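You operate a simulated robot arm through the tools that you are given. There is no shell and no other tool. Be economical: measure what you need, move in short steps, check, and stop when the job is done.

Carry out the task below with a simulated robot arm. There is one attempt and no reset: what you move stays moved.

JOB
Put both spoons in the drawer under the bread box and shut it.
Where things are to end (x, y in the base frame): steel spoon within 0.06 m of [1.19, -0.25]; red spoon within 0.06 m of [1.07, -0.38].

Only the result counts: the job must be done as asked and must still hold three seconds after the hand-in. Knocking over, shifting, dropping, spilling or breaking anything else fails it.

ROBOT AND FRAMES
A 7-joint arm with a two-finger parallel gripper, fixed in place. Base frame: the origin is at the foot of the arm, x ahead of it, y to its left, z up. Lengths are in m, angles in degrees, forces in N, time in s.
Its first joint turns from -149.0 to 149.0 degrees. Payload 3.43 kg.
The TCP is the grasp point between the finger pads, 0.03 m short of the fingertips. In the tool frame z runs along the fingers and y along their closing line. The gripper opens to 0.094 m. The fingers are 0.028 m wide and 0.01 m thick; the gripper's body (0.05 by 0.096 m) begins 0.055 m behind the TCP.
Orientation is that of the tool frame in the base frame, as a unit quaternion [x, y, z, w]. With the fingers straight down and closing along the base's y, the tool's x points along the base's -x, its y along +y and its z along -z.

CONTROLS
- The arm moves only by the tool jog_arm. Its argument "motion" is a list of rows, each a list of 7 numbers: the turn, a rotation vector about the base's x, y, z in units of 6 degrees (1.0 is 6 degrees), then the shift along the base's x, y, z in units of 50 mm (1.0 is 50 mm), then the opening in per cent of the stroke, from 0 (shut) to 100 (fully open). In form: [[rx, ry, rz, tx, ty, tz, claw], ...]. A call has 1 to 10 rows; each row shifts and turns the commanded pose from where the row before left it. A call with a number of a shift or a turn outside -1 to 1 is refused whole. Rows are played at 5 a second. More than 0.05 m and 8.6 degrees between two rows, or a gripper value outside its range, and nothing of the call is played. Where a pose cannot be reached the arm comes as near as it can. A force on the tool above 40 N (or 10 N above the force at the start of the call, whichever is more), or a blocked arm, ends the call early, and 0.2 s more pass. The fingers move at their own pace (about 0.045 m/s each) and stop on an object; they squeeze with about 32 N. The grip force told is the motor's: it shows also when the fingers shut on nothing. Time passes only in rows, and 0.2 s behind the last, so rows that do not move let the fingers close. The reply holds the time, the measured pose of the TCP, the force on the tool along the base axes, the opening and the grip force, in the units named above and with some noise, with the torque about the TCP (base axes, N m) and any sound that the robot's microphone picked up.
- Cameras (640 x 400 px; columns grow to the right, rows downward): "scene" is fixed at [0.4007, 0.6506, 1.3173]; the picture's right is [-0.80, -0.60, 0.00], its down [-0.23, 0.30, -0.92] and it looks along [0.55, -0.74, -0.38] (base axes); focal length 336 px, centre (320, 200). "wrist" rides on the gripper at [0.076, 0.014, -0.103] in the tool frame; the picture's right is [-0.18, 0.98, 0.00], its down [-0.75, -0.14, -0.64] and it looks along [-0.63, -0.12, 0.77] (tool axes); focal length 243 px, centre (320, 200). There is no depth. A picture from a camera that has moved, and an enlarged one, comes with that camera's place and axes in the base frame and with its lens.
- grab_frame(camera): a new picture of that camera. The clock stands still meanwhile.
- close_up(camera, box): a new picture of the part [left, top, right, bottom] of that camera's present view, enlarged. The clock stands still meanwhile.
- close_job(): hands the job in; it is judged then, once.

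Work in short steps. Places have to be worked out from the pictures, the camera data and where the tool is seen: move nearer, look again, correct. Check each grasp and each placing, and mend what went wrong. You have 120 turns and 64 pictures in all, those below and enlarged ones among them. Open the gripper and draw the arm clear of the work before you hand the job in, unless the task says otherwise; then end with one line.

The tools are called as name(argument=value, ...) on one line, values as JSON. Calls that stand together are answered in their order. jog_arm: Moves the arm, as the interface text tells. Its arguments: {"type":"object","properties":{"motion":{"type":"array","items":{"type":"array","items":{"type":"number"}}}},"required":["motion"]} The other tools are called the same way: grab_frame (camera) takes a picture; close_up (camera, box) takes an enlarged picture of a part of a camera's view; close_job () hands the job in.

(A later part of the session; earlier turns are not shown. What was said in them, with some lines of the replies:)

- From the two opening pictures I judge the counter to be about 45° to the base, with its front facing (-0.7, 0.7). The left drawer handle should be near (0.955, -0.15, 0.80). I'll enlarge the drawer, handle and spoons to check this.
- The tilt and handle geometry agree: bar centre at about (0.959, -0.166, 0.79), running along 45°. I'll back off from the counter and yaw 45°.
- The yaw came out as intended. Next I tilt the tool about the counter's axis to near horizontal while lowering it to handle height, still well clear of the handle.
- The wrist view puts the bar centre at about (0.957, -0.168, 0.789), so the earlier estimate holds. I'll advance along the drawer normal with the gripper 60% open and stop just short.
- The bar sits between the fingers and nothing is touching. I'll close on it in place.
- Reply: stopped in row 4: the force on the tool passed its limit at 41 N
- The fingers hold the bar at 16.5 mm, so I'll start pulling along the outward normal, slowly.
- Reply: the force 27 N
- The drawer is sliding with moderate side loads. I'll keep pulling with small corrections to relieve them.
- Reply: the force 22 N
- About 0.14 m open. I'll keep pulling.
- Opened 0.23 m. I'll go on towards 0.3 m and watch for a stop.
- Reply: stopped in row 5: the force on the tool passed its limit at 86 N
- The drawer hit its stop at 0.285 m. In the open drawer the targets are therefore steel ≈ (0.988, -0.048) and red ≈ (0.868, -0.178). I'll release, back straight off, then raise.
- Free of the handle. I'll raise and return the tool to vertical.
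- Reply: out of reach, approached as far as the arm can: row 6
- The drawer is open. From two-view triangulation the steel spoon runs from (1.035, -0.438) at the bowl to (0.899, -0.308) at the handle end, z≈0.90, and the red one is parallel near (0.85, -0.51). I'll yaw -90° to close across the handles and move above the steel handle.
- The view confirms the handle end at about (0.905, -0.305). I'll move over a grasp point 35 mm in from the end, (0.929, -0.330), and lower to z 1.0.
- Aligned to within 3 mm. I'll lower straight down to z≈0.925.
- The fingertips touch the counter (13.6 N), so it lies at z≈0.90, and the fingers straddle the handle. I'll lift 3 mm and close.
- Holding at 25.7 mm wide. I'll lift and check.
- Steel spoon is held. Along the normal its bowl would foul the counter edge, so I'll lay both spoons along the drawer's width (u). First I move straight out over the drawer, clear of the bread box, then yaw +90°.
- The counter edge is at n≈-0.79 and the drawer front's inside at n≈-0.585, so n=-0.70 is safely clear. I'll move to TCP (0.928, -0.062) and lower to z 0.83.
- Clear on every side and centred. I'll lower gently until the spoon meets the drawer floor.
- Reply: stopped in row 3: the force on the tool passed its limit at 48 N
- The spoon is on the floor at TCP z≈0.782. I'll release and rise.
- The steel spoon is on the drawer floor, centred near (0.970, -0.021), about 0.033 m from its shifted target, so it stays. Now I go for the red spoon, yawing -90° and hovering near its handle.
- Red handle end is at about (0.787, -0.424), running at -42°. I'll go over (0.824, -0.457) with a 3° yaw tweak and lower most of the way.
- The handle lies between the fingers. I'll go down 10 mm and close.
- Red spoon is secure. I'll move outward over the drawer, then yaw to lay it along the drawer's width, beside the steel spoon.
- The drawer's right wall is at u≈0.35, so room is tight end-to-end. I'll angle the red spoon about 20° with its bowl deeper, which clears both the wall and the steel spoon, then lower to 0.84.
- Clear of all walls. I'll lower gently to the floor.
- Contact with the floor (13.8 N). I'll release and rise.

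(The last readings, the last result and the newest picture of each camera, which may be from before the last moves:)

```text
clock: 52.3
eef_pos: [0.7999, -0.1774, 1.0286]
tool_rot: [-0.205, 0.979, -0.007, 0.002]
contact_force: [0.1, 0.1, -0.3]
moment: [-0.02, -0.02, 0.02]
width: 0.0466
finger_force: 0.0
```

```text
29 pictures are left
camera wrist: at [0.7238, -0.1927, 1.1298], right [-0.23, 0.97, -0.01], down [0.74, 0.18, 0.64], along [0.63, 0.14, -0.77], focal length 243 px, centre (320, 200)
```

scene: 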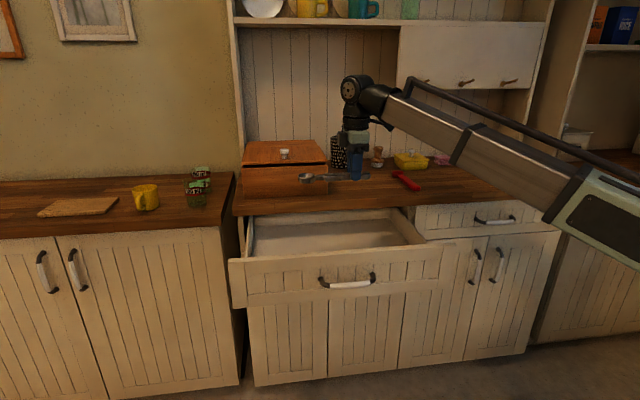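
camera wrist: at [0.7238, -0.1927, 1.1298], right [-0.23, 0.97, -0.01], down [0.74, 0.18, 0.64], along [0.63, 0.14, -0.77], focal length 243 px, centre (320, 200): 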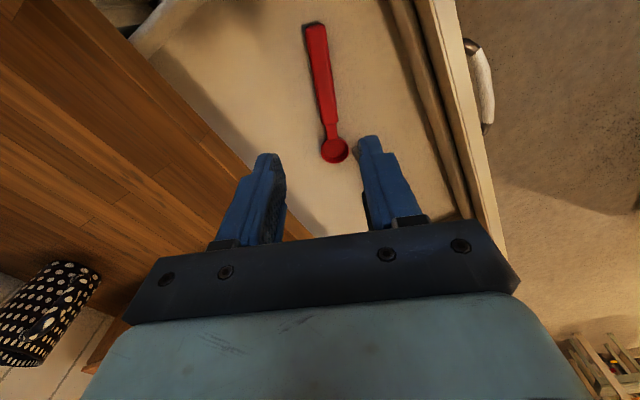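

Red lies with its centre at about (0.844, -0.157), 0.03 m toward the front from its shifted target, and steel is similar. For margin I'll nudge each ~0.02 m deeper with closed fingertips, red first: I close the gripper, lower in front of the handle, then check.

jog_arm(motion=[[0, 0, 0, 0.14, 0.5, 0, 0], [0, 0, 0, 0.14, 0.5, 0, 0], [0, 0, 0, 0, 0, -0.8, 0], [0, 0, 0, 0, 0, -0.8, 0], [0, 0, 0, 0, 0, -0.8, 0], [0, 0, 0, 0, 0, -0.8, 0], [0, 0, 0, 0, 0, -0.8, 0], [0, 0, 0, 0, 0, -0.4, 0]])

grab_frame(camera="wrist")

```text
clock: 54.1
eef_pos: [0.816, -0.1255, 0.8099]
tool_rot: [-0.205, 0.979, -0.007, 0.002]
contact_force: [0.3, 0.2, -0.2]
moment: [0.05, -0.02, 0.0]
width: 0.0
finger_force: 32.1
```

```text
28 pictures are left
camera wrist: at [0.7393, -0.1419, 0.9128], right [-0.23, 0.97, -0.01], down [0.74, 0.18, 0.64], along [0.63, 0.14, -0.76], focal length 243 px, centre (320, 200)
```

wrist: 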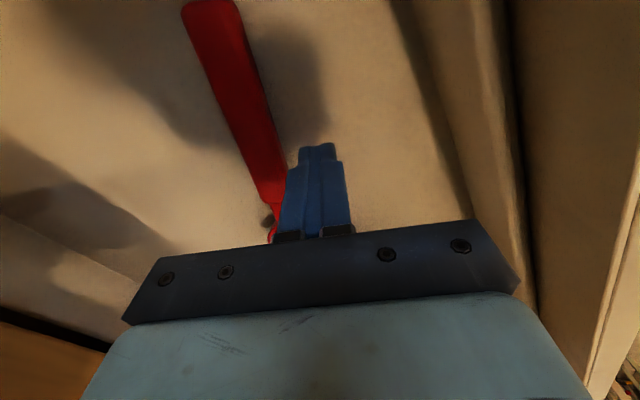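

Fingers are in front of the handle with clearance. I'll lower 19 mm and push slowly inward along the normal.

jog_arm(motion=[[0, 0, 0, 0, 0, -0.38, 0], [0, 0, 0, 0.13, -0.13, 0, 0], [0, 0, 0, 0.13, -0.13, 0, 0], [0, 0, 0, 0.13, -0.13, 0, 0], [0, 0, 0, 0.13, -0.13, 0, 0]])

jog_arm(motion=[[0, 0, 0, -0.1, 0.1, 0, 0], [0, 0, 0, 0, 0, 0.4, 0], [0, 0, 0, 0, 0, 1, 0], [0, 0, 0, 0, 0, 1, 0], [0, 0, 0, 0, 0, 1, 0], [0, 0, 0, 0, 0, 1, 0]])

grab_frame(camera="wrist")

```text
clock: 55.3
eef_pos: [0.8423, -0.1547, 0.7893]
tool_rot: [-0.205, 0.979, -0.007, 0.002]
contact_force: [0.2, 0.1, 0.5]
moment: [0.02, 0.02, 0.01]
width: 0.0
finger_force: 31.8
```

```text
clock: 56.7
eef_pos: [0.8322, -0.1525, 1.0077]
tool_rot: [-0.205, 0.979, -0.007, 0.002]
contact_force: [0.9, -0.1, 0.1]
moment: [0.02, 0.03, -0.01]
width: 0.0
finger_force: 32.3
```

```text
27 pictures are left
camera wrist: at [0.7559, -0.1678, 1.1104], right [-0.23, 0.97, -0.01], down [0.74, 0.18, 0.64], along [0.63, 0.14, -0.77], focal length 243 px, centre (320, 200)
```

wrist: 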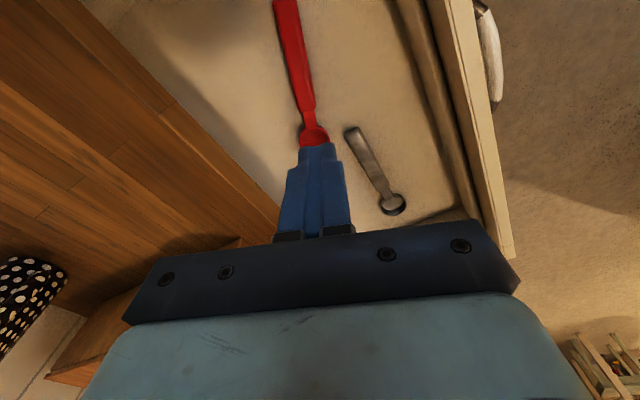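

Red moved ~0.02 m deeper, now about 0.02 m from target. I'll do the same for steel: yaw parallel to it and lower on its front side.

jog_arm(motion=[[0, 0, 0.9, 0.49, 0.73, 0, 0], [0, 0, 0.9, 0.49, 0.73, 0, 0], [0, 0, 0.9, 0.49, 0.73, 0, 0], [0, 0, 0.9, 0.49, 0.73, 0, 0], [0, 0, 0, 0, 0, -0.8, 0], [0, 0, 0, 0, 0, -0.8, 0], [0, 0, 0, 0, 0, -0.8, 0], [0, 0, 0, 0, 0, -0.8, 0], [0, 0, 0, 0, 0, -0.7, 0]])

grab_frame(camera="wrist")

```text
clock: 58.7
eef_pos: [0.934, -0.0003, 0.8123]
tool_rot: [-0.385, 0.923, -0.006, 0.003]
contact_force: [0.0, -0.1, -0.8]
moment: [0.01, 0.02, 0.0]
width: 0.0003
finger_force: 32.2
```

```text
26 pictures are left
camera wrist: at [0.8694, -0.0424, 0.9153], right [-0.57, 0.82, -0.01], down [0.62, 0.44, 0.64], along [0.54, 0.36, -0.76], focal length 243 px, centre (320, 200)
```

wrist: 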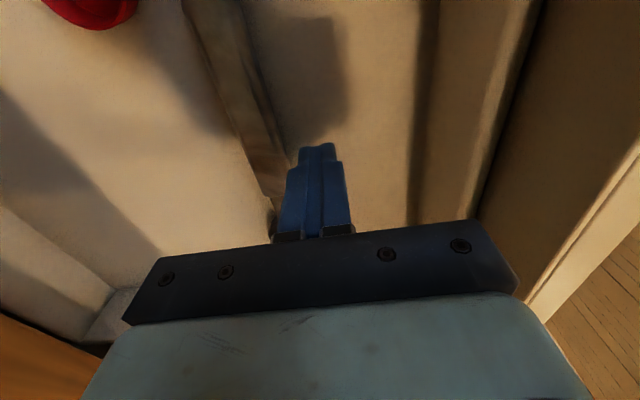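

Well placed beside the steel handle. I'll lower and push it ~0.02 m deeper, then rise.

jog_arm(motion=[[0, 0, 0, 0, 0, -0.42, 0], [0, 0, 0, 0.14, -0.14, 0, 0], [0, 0, 0, 0.14, -0.14, 0, 0], [0, 0, 0, 0.14, -0.14, 0, 0], [0, 0, 0, 0.14, -0.14, 0, 0]])

jog_arm(motion=[[0, 0, 0, -0.1, 0.1, 0, 0], [0, 0, 0, 0, 0, 0.4, 0], [0, 0, 0, 0, 0, 1, 0], [0, 0, 0, 0, 0, 1, 0], [0, 0, 0, 0, 0, 1, 0], [0, 0, 0, -0.5, 0.1, 1, 0], [0, 0, 0, -0.8, 0.1, 0, 0], [0, 0, 0, -0.8, 0.1, 0, 0]])

grab_frame(camera="wrist")

```text
clock: 59.9
eef_pos: [0.9627, -0.0309, 0.7927]
tool_rot: [-0.385, 0.923, -0.006, 0.003]
contact_force: [-0.5, 0.1, -1.6]
moment: [-0.01, 0.03, -0.02]
width: 0.0
finger_force: 31.8
```

```text
refused: row 6 steps farther than a row can; nothing moved
```

```text
25 pictures are left
camera wrist: at [0.8984, -0.0725, 0.8946], right [-0.57, 0.82, -0.01], down [0.62, 0.44, 0.64], along [0.54, 0.36, -0.76], focal length 243 px, centre (320, 200)
```

wrist: 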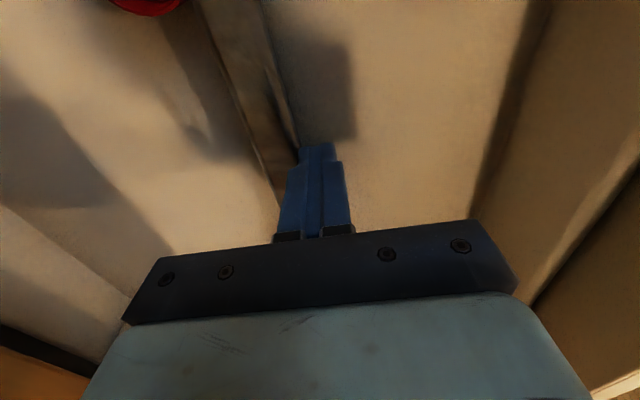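

The push is done, but the retreat was refused because one step was too long. I'll repeat it with smaller steps, ending out in front over the drawer.

jog_arm(motion=[[0, 0, 0, -0.1, 0.1, 0, 0], [0, 0, 0, 0, 0, 0.4, 0], [0, 0, 0, 0, 0, 0.9, 0], [0, 0, 0, 0, 0, 0.9, 0], [0, 0, 0, 0, 0, 0.9, 0], [0, 0, 0, 0, 0, 0.9, 0], [0, 0, 0, -0.8, -0.3, 0.3, 0], [0, 0, 0, -0.8, -0.3, 0.3, 0], [0, 0, 0, -0.8, 0, 0, 0]])

grab_frame(camera="wrist")

```text
clock: 61.9
eef_pos: [0.8368, -0.0547, 1.0254]
tool_rot: [-0.385, 0.923, -0.007, 0.003]
contact_force: [1.0, 0.4, 0.3]
moment: [-0.01, 0.01, 0.02]
width: 0.0001
finger_force: 32.4
```

```text
24 pictures are left
camera wrist: at [0.773, -0.0978, 1.1276], right [-0.57, 0.82, -0.01], down [0.62, 0.44, 0.64], along [0.54, 0.36, -0.76], focal length 243 px, centre (320, 200)
```

wrist: 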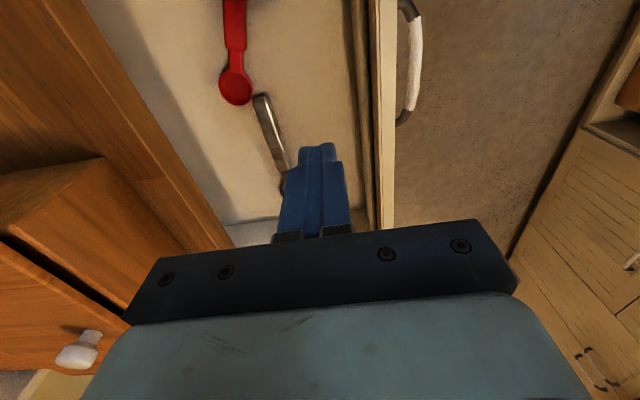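

Steel is now within ~0.02 m of its target. To shut the drawer, I'll go out in front, tilt back to the handle-grip pose and take the bar again.

jog_arm(motion=[[-0.7, -0.7, 0, -0.497, 0.527, 0.25, 60], [-0.7, -0.7, 0, -0.497, 0.527, 0.25, 60], [-0.7, -0.7, 0, -0.497, 0.527, 0.25, 60], [-0.7, -0.7, 0, -0.497, 0.527, 0.25, 60], [-0.7, -0.7, 0, -0.497, 0.527, 0.25, 60], [-0.7, -0.7, 0, -0.497, 0.527, 0.25, 60]])

jog_arm(motion=[[-0.7, -0.7, 0, 0, 0, -0.8, 60], [-0.7, -0.7, 0, 0, 0, -0.8, 60], [-0.7, -0.7, 0, 0, 0, -0.8, 60], [-0.7, -0.7, 0, 0, 0, -0.8, 60], [-0.7, -0.7, 0, 0, 0, -0.8, 60], [-0.7, -0.7, 0, 0, 0, -0.8, 60]])

```text
clock: 63.3
eef_pos: [0.6872, 0.1041, 1.1012]
tool_rot: [-0.366, 0.876, -0.291, 0.119]
contact_force: [0.1, 0.1, -0.2]
moment: [-0.02, -0.01, -0.03]
width: 0.0562
finger_force: 0.1
```

```text
clock: 64.7
eef_pos: [0.6852, 0.1037, 0.8581]
tool_rot: [-0.312, 0.746, -0.545, 0.224]
contact_force: [0.2, -0.8, 0.6]
moment: [0.0, 0.0, -0.02]
width: 0.0563
finger_force: 0.1
```

Back in the pre-grip orientation. I'll lower to handle height and look.

jog_arm(motion=[[0, 0, 0, 0, -0.02, -0.65, 60], [0, 0, 0, 0, -0.02, -0.64, 60]])

grab_frame(camera="wrist")

```text
clock: 65.3
eef_pos: [0.6866, 0.1017, 0.7937]
tool_rot: [-0.312, 0.746, -0.544, 0.224]
contact_force: [0.4, 0.8, -0.3]
moment: [-0.04, 0.03, -0.01]
width: 0.0565
finger_force: 0.1
```

```text
23 pictures are left
camera wrist: at [0.5609, 0.1198, 0.8114], right [-0.09, 0.34, -0.94], down [0.13, 0.94, 0.33], along [0.99, -0.09, -0.13], focal length 243 px, centre (320, 200)
```

wrist: 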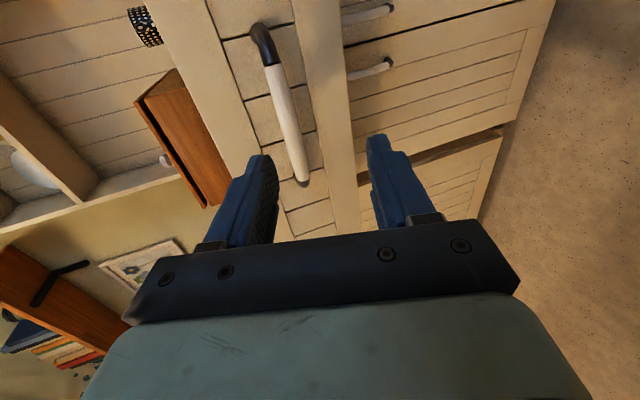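

The bar lines up between the fingers. I'll advance to the earlier release point (0.750, 0.039) and close.

jog_arm(motion=[[0, 0, 0, 0.4, -0.4, 0, 60], [0, 0, 0, 0.4, -0.4, 0, 60], [0, 0, 0, 0.44, -0.44, 0, 60], [0, 0, 0, 0, 0, 0, 0], [0, 0, 0, 0, 0, 0, 0], [0, 0, 0, 0, 0, 0, 0]])

```text
clock: 66.7
eef_pos: [0.7484, 0.0369, 0.7929]
tool_rot: [-0.311, 0.749, -0.541, 0.223]
contact_force: [-3.7, -3.4, -28.9]
moment: [0.69, -0.03, 0.29]
width: 0.017
finger_force: 28.3
```

Bar gripped (17 mm). I'll push in slowly at ~0.06 m/s, easing the vertical load.

jog_arm(motion=[[0, 0, 0, 0.05, -0.05, -0.03, 0], [0, 0, 0, 0.1, -0.1, 0, 0], [0, 0, 0, 0.17, -0.17, 0, 0], [0, 0, 0, 0.17, -0.17, 0, 0], [0, 0, 0, 0.17, -0.17, 0, 0], [0, 0, 0, 0.17, -0.17, 0, 0], [0, 0, 0, 0.17, -0.17, 0, 0], [0, 0, 0, 0.17, -0.17, 0, 0], [0, 0, 0, 0.1, -0.1, 0, 0]])

close_up(camera="scene", box=[220, 160, 460, 310])

```text
clock: 68.7
eef_pos: [0.8132, -0.0258, 0.7926]
tool_rot: [-0.309, 0.746, -0.546, 0.223]
contact_force: [-20.4, -20.0, 2.2]
moment: [0.34, -0.46, 0.0]
width: 0.0167
finger_force: 44.8
```

```text
2.67 times, centred on (340, 235) of scene
camera zoom: at [0.4007, 0.6506, 1.3173], right [-0.8, -0.6, 0.0], down [-0.23, 0.3, -0.92], along [0.55, -0.74, -0.38], focal length 896 px, centre (267, 107)
```

zoom: 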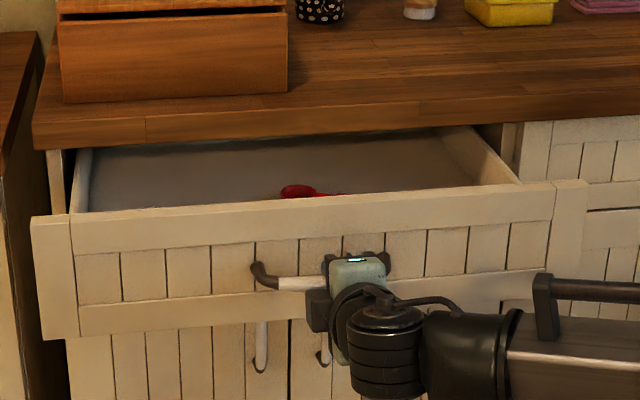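

It is sliding in, with a side load of ~28 N along -u that I'll relieve as I continue.

jog_arm(motion=[[0, 0, 0, 0.08, -0.16, 0, 0], [0, 0, 0, 0.15, -0.18, 0, 0], [0, 0, 0, 0.17, -0.17, 0, 0], [0, 0, 0, 0.17, -0.17, 0, 0], [0, 0, 0, 0.17, -0.17, 0, 0], [0, 0, 0, 0.17, -0.17, 0, 0], [0, 0, 0, 0.17, -0.17, 0, 0], [0, 0, 0, 0.1, -0.1, 0, 0]])

```text
clock: 70.5
eef_pos: [0.8749, -0.0883, 0.7932]
tool_rot: [-0.313, 0.746, -0.543, 0.225]
contact_force: [16.0, 16.6, -2.7]
moment: [0.39, -0.26, -0.91]
width: 0.0168
finger_force: 45.1
```

jog_arm(motion=[[0, 0, 0, 0.14, -0.1, 0, 0], [0, 0, 0, 0.17, -0.17, 0, 0], [0, 0, 0, 0.17, -0.17, 0, 0], [0, 0, 0, 0.17, -0.17, 0, 0], [0, 0, 0, 0.17, -0.17, 0, 0], [0, 0, 0, 0.17, -0.17, 0, 0], [0, 0, 0, 0.1, -0.1, 0, 0]])

```text
clock: 72.1
eef_pos: [0.9286, -0.1412, 0.7953]
tool_rot: [-0.312, 0.747, -0.544, 0.224]
contact_force: [8.1, 8.1, -10.9]
moment: [0.75, -0.51, 0.43]
width: 0.0167
finger_force: 45.3
```

About 0.03 m remains. I'll push gently to the closed stop.

jog_arm(motion=[[0, 0, 0, 0.12, -0.1, -0.02, 0], [0, 0, 0, 0.1, -0.1, 0, 0], [0, 0, 0, 0.1, -0.1, 0, 0], [0, 0, 0, 0.1, -0.1, 0, 0], [0, 0, 0, 0.06, -0.06, 0, 0], [0, 0, 0, 0.06, -0.06, 0, 0], [0, 0, 0, 0.06, -0.06, 0, 0]])

close_up(camera="scene", box=[230, 190, 430, 315])

```text
clock: 73.3
eef_pos: [0.9479, -0.1615, 0.7932]
tool_rot: [-0.312, 0.747, -0.542, 0.225]
contact_force: [-5.2, 11.8, 2.7]
moment: [0.05, 0.03, -1.03]
width: 0.0165
finger_force: 44.9
stopped in row 6: the force on the tool passed its limit at 50 N (the readings are from after the stop); the commanded pose is now the measured one
```

```text
3.20 times, centred on (330, 252) of scene
camera zoom: at [0.4007, 0.6506, 1.3173], right [-0.8, -0.6, 0.0], down [-0.23, 0.3, -0.92], along [0.55, -0.74, -0.38], focal length 1075 px, centre (288, 32)
```

zoom: 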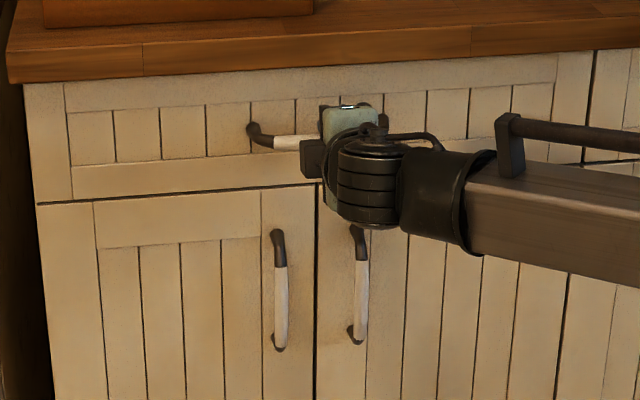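

It looks shut, though the TCP reads about 3 mm short. I'll press once more, then release and back off.

jog_arm(motion=[[0, 0, 0, 0.04, -0.04, 0, 0], [0, 0, 0, 0.04, -0.04, 0, 0], [0, 0, 0, 0.03, -0.03, 0, 0]])

jog_arm(motion=[[0, 0, 0, 0, 0, 0, 60], [0, 0, 0, 0, 0, 0, 60], [0, 0, 0, 0, 0, 0, 60], [0, 0, 0, -0.3, 0.3, 0, 60], [0, 0, 0, -0.4, 0.4, 0, 60], [0, 0, 0, -0.4, 0.4, 0, 60], [0, 0, 0, -0.4, 0.4, 0, 60], [0, 0, 0, -0.4, 0.4, 0, 60], [0, 0, 0, -0.4, 0.4, 0, 60]])

grab_frame(camera="scene")

close_up(camera="scene", box=[230, 190, 430, 315])

grab_frame(camera="wrist")

```text
clock: 73.9
eef_pos: [0.9486, -0.1638, 0.794]
tool_rot: [-0.312, 0.748, -0.541, 0.226]
contact_force: [-5.0, 8.4, 2.2]
moment: [-0.13, 0.06, -0.75]
width: 0.0167
finger_force: 45.2
stopped in row 2: the force on the tool passed its limit at 64 N (the readings are from after the stop); the commanded pose is now the measured one
```

```text
clock: 75.9
eef_pos: [0.8362, -0.0522, 0.7922]
tool_rot: [-0.311, 0.748, -0.541, 0.225]
contact_force: [-0.6, 1.1, -0.3]
moment: [-0.04, 0.04, -0.01]
width: 0.0563
finger_force: 0.1
```

```text
20 pictures are left
```

scene: 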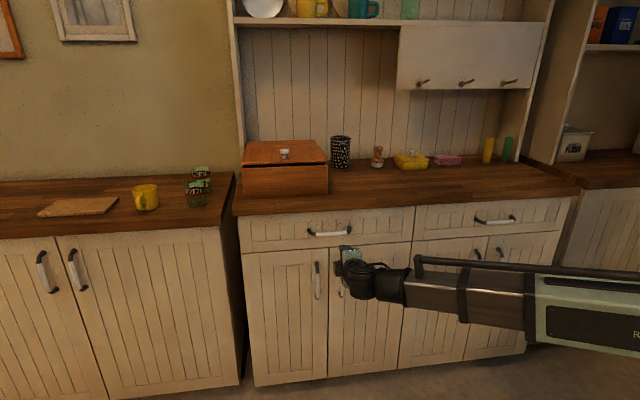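

```text
3.20 times, centred on (330, 252) of scene
camera zoom: at [0.4007, 0.6506, 1.3173], right [-0.8, -0.6, 0.0], down [-0.23, 0.3, -0.92], along [0.55, -0.74, -0.38], focal length 1075 px, centre (288, 32)
```

zoom: 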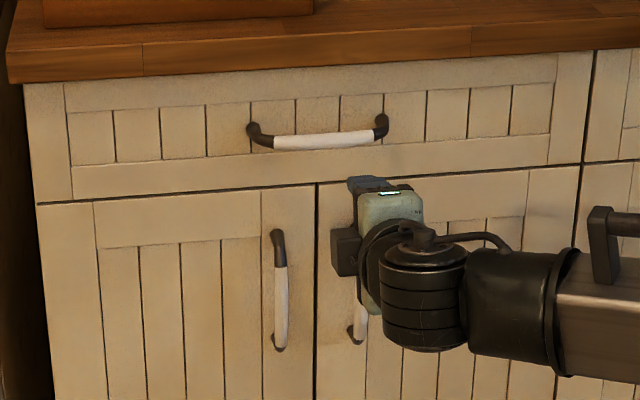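

```text
18 pictures are left
camera wrist: at [0.7107, -0.0344, 0.8102], right [-0.09, 0.35, -0.93], down [0.13, 0.93, 0.33], along [0.99, -0.09, -0.13], focal length 243 px, centre (320, 200)
```

wrist: 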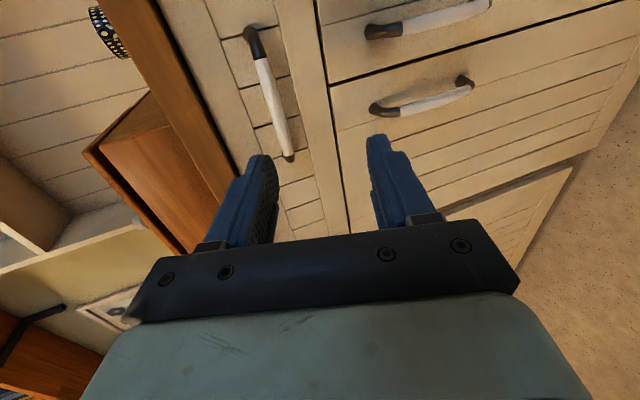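

The handle is at exactly its starting pixels, so the drawer is shut, and nothing else on the counter has moved. I'll draw back a little more, open fully, then hand in.

jog_arm(motion=[[0, 0, 0, -0.4, 0.4, 0, 100], [0, 0, 0, -0.4, 0.4, 0, 100], [0, 0, 0, -0.4, 0.4, 0, 100], [0, 0, 0, 0, 0, 0, 100]])

close_job()

```text
clock: 76.9
eef_pos: [0.7774, 0.01, 0.7928]
tool_rot: [-0.311, 0.748, -0.541, 0.226]
contact_force: [0.2, -0.6, 0.1]
moment: [0.01, -0.03, -0.03]
width: 0.0939
finger_force: 0.1
```

```text
The job is handed in.
```

Both spoons are in the drawer under the bread box and it is shut: each lay about 0.02 m from its target by my estimate just before closing, and I could not see inside afterwards to confirm they stayed put.
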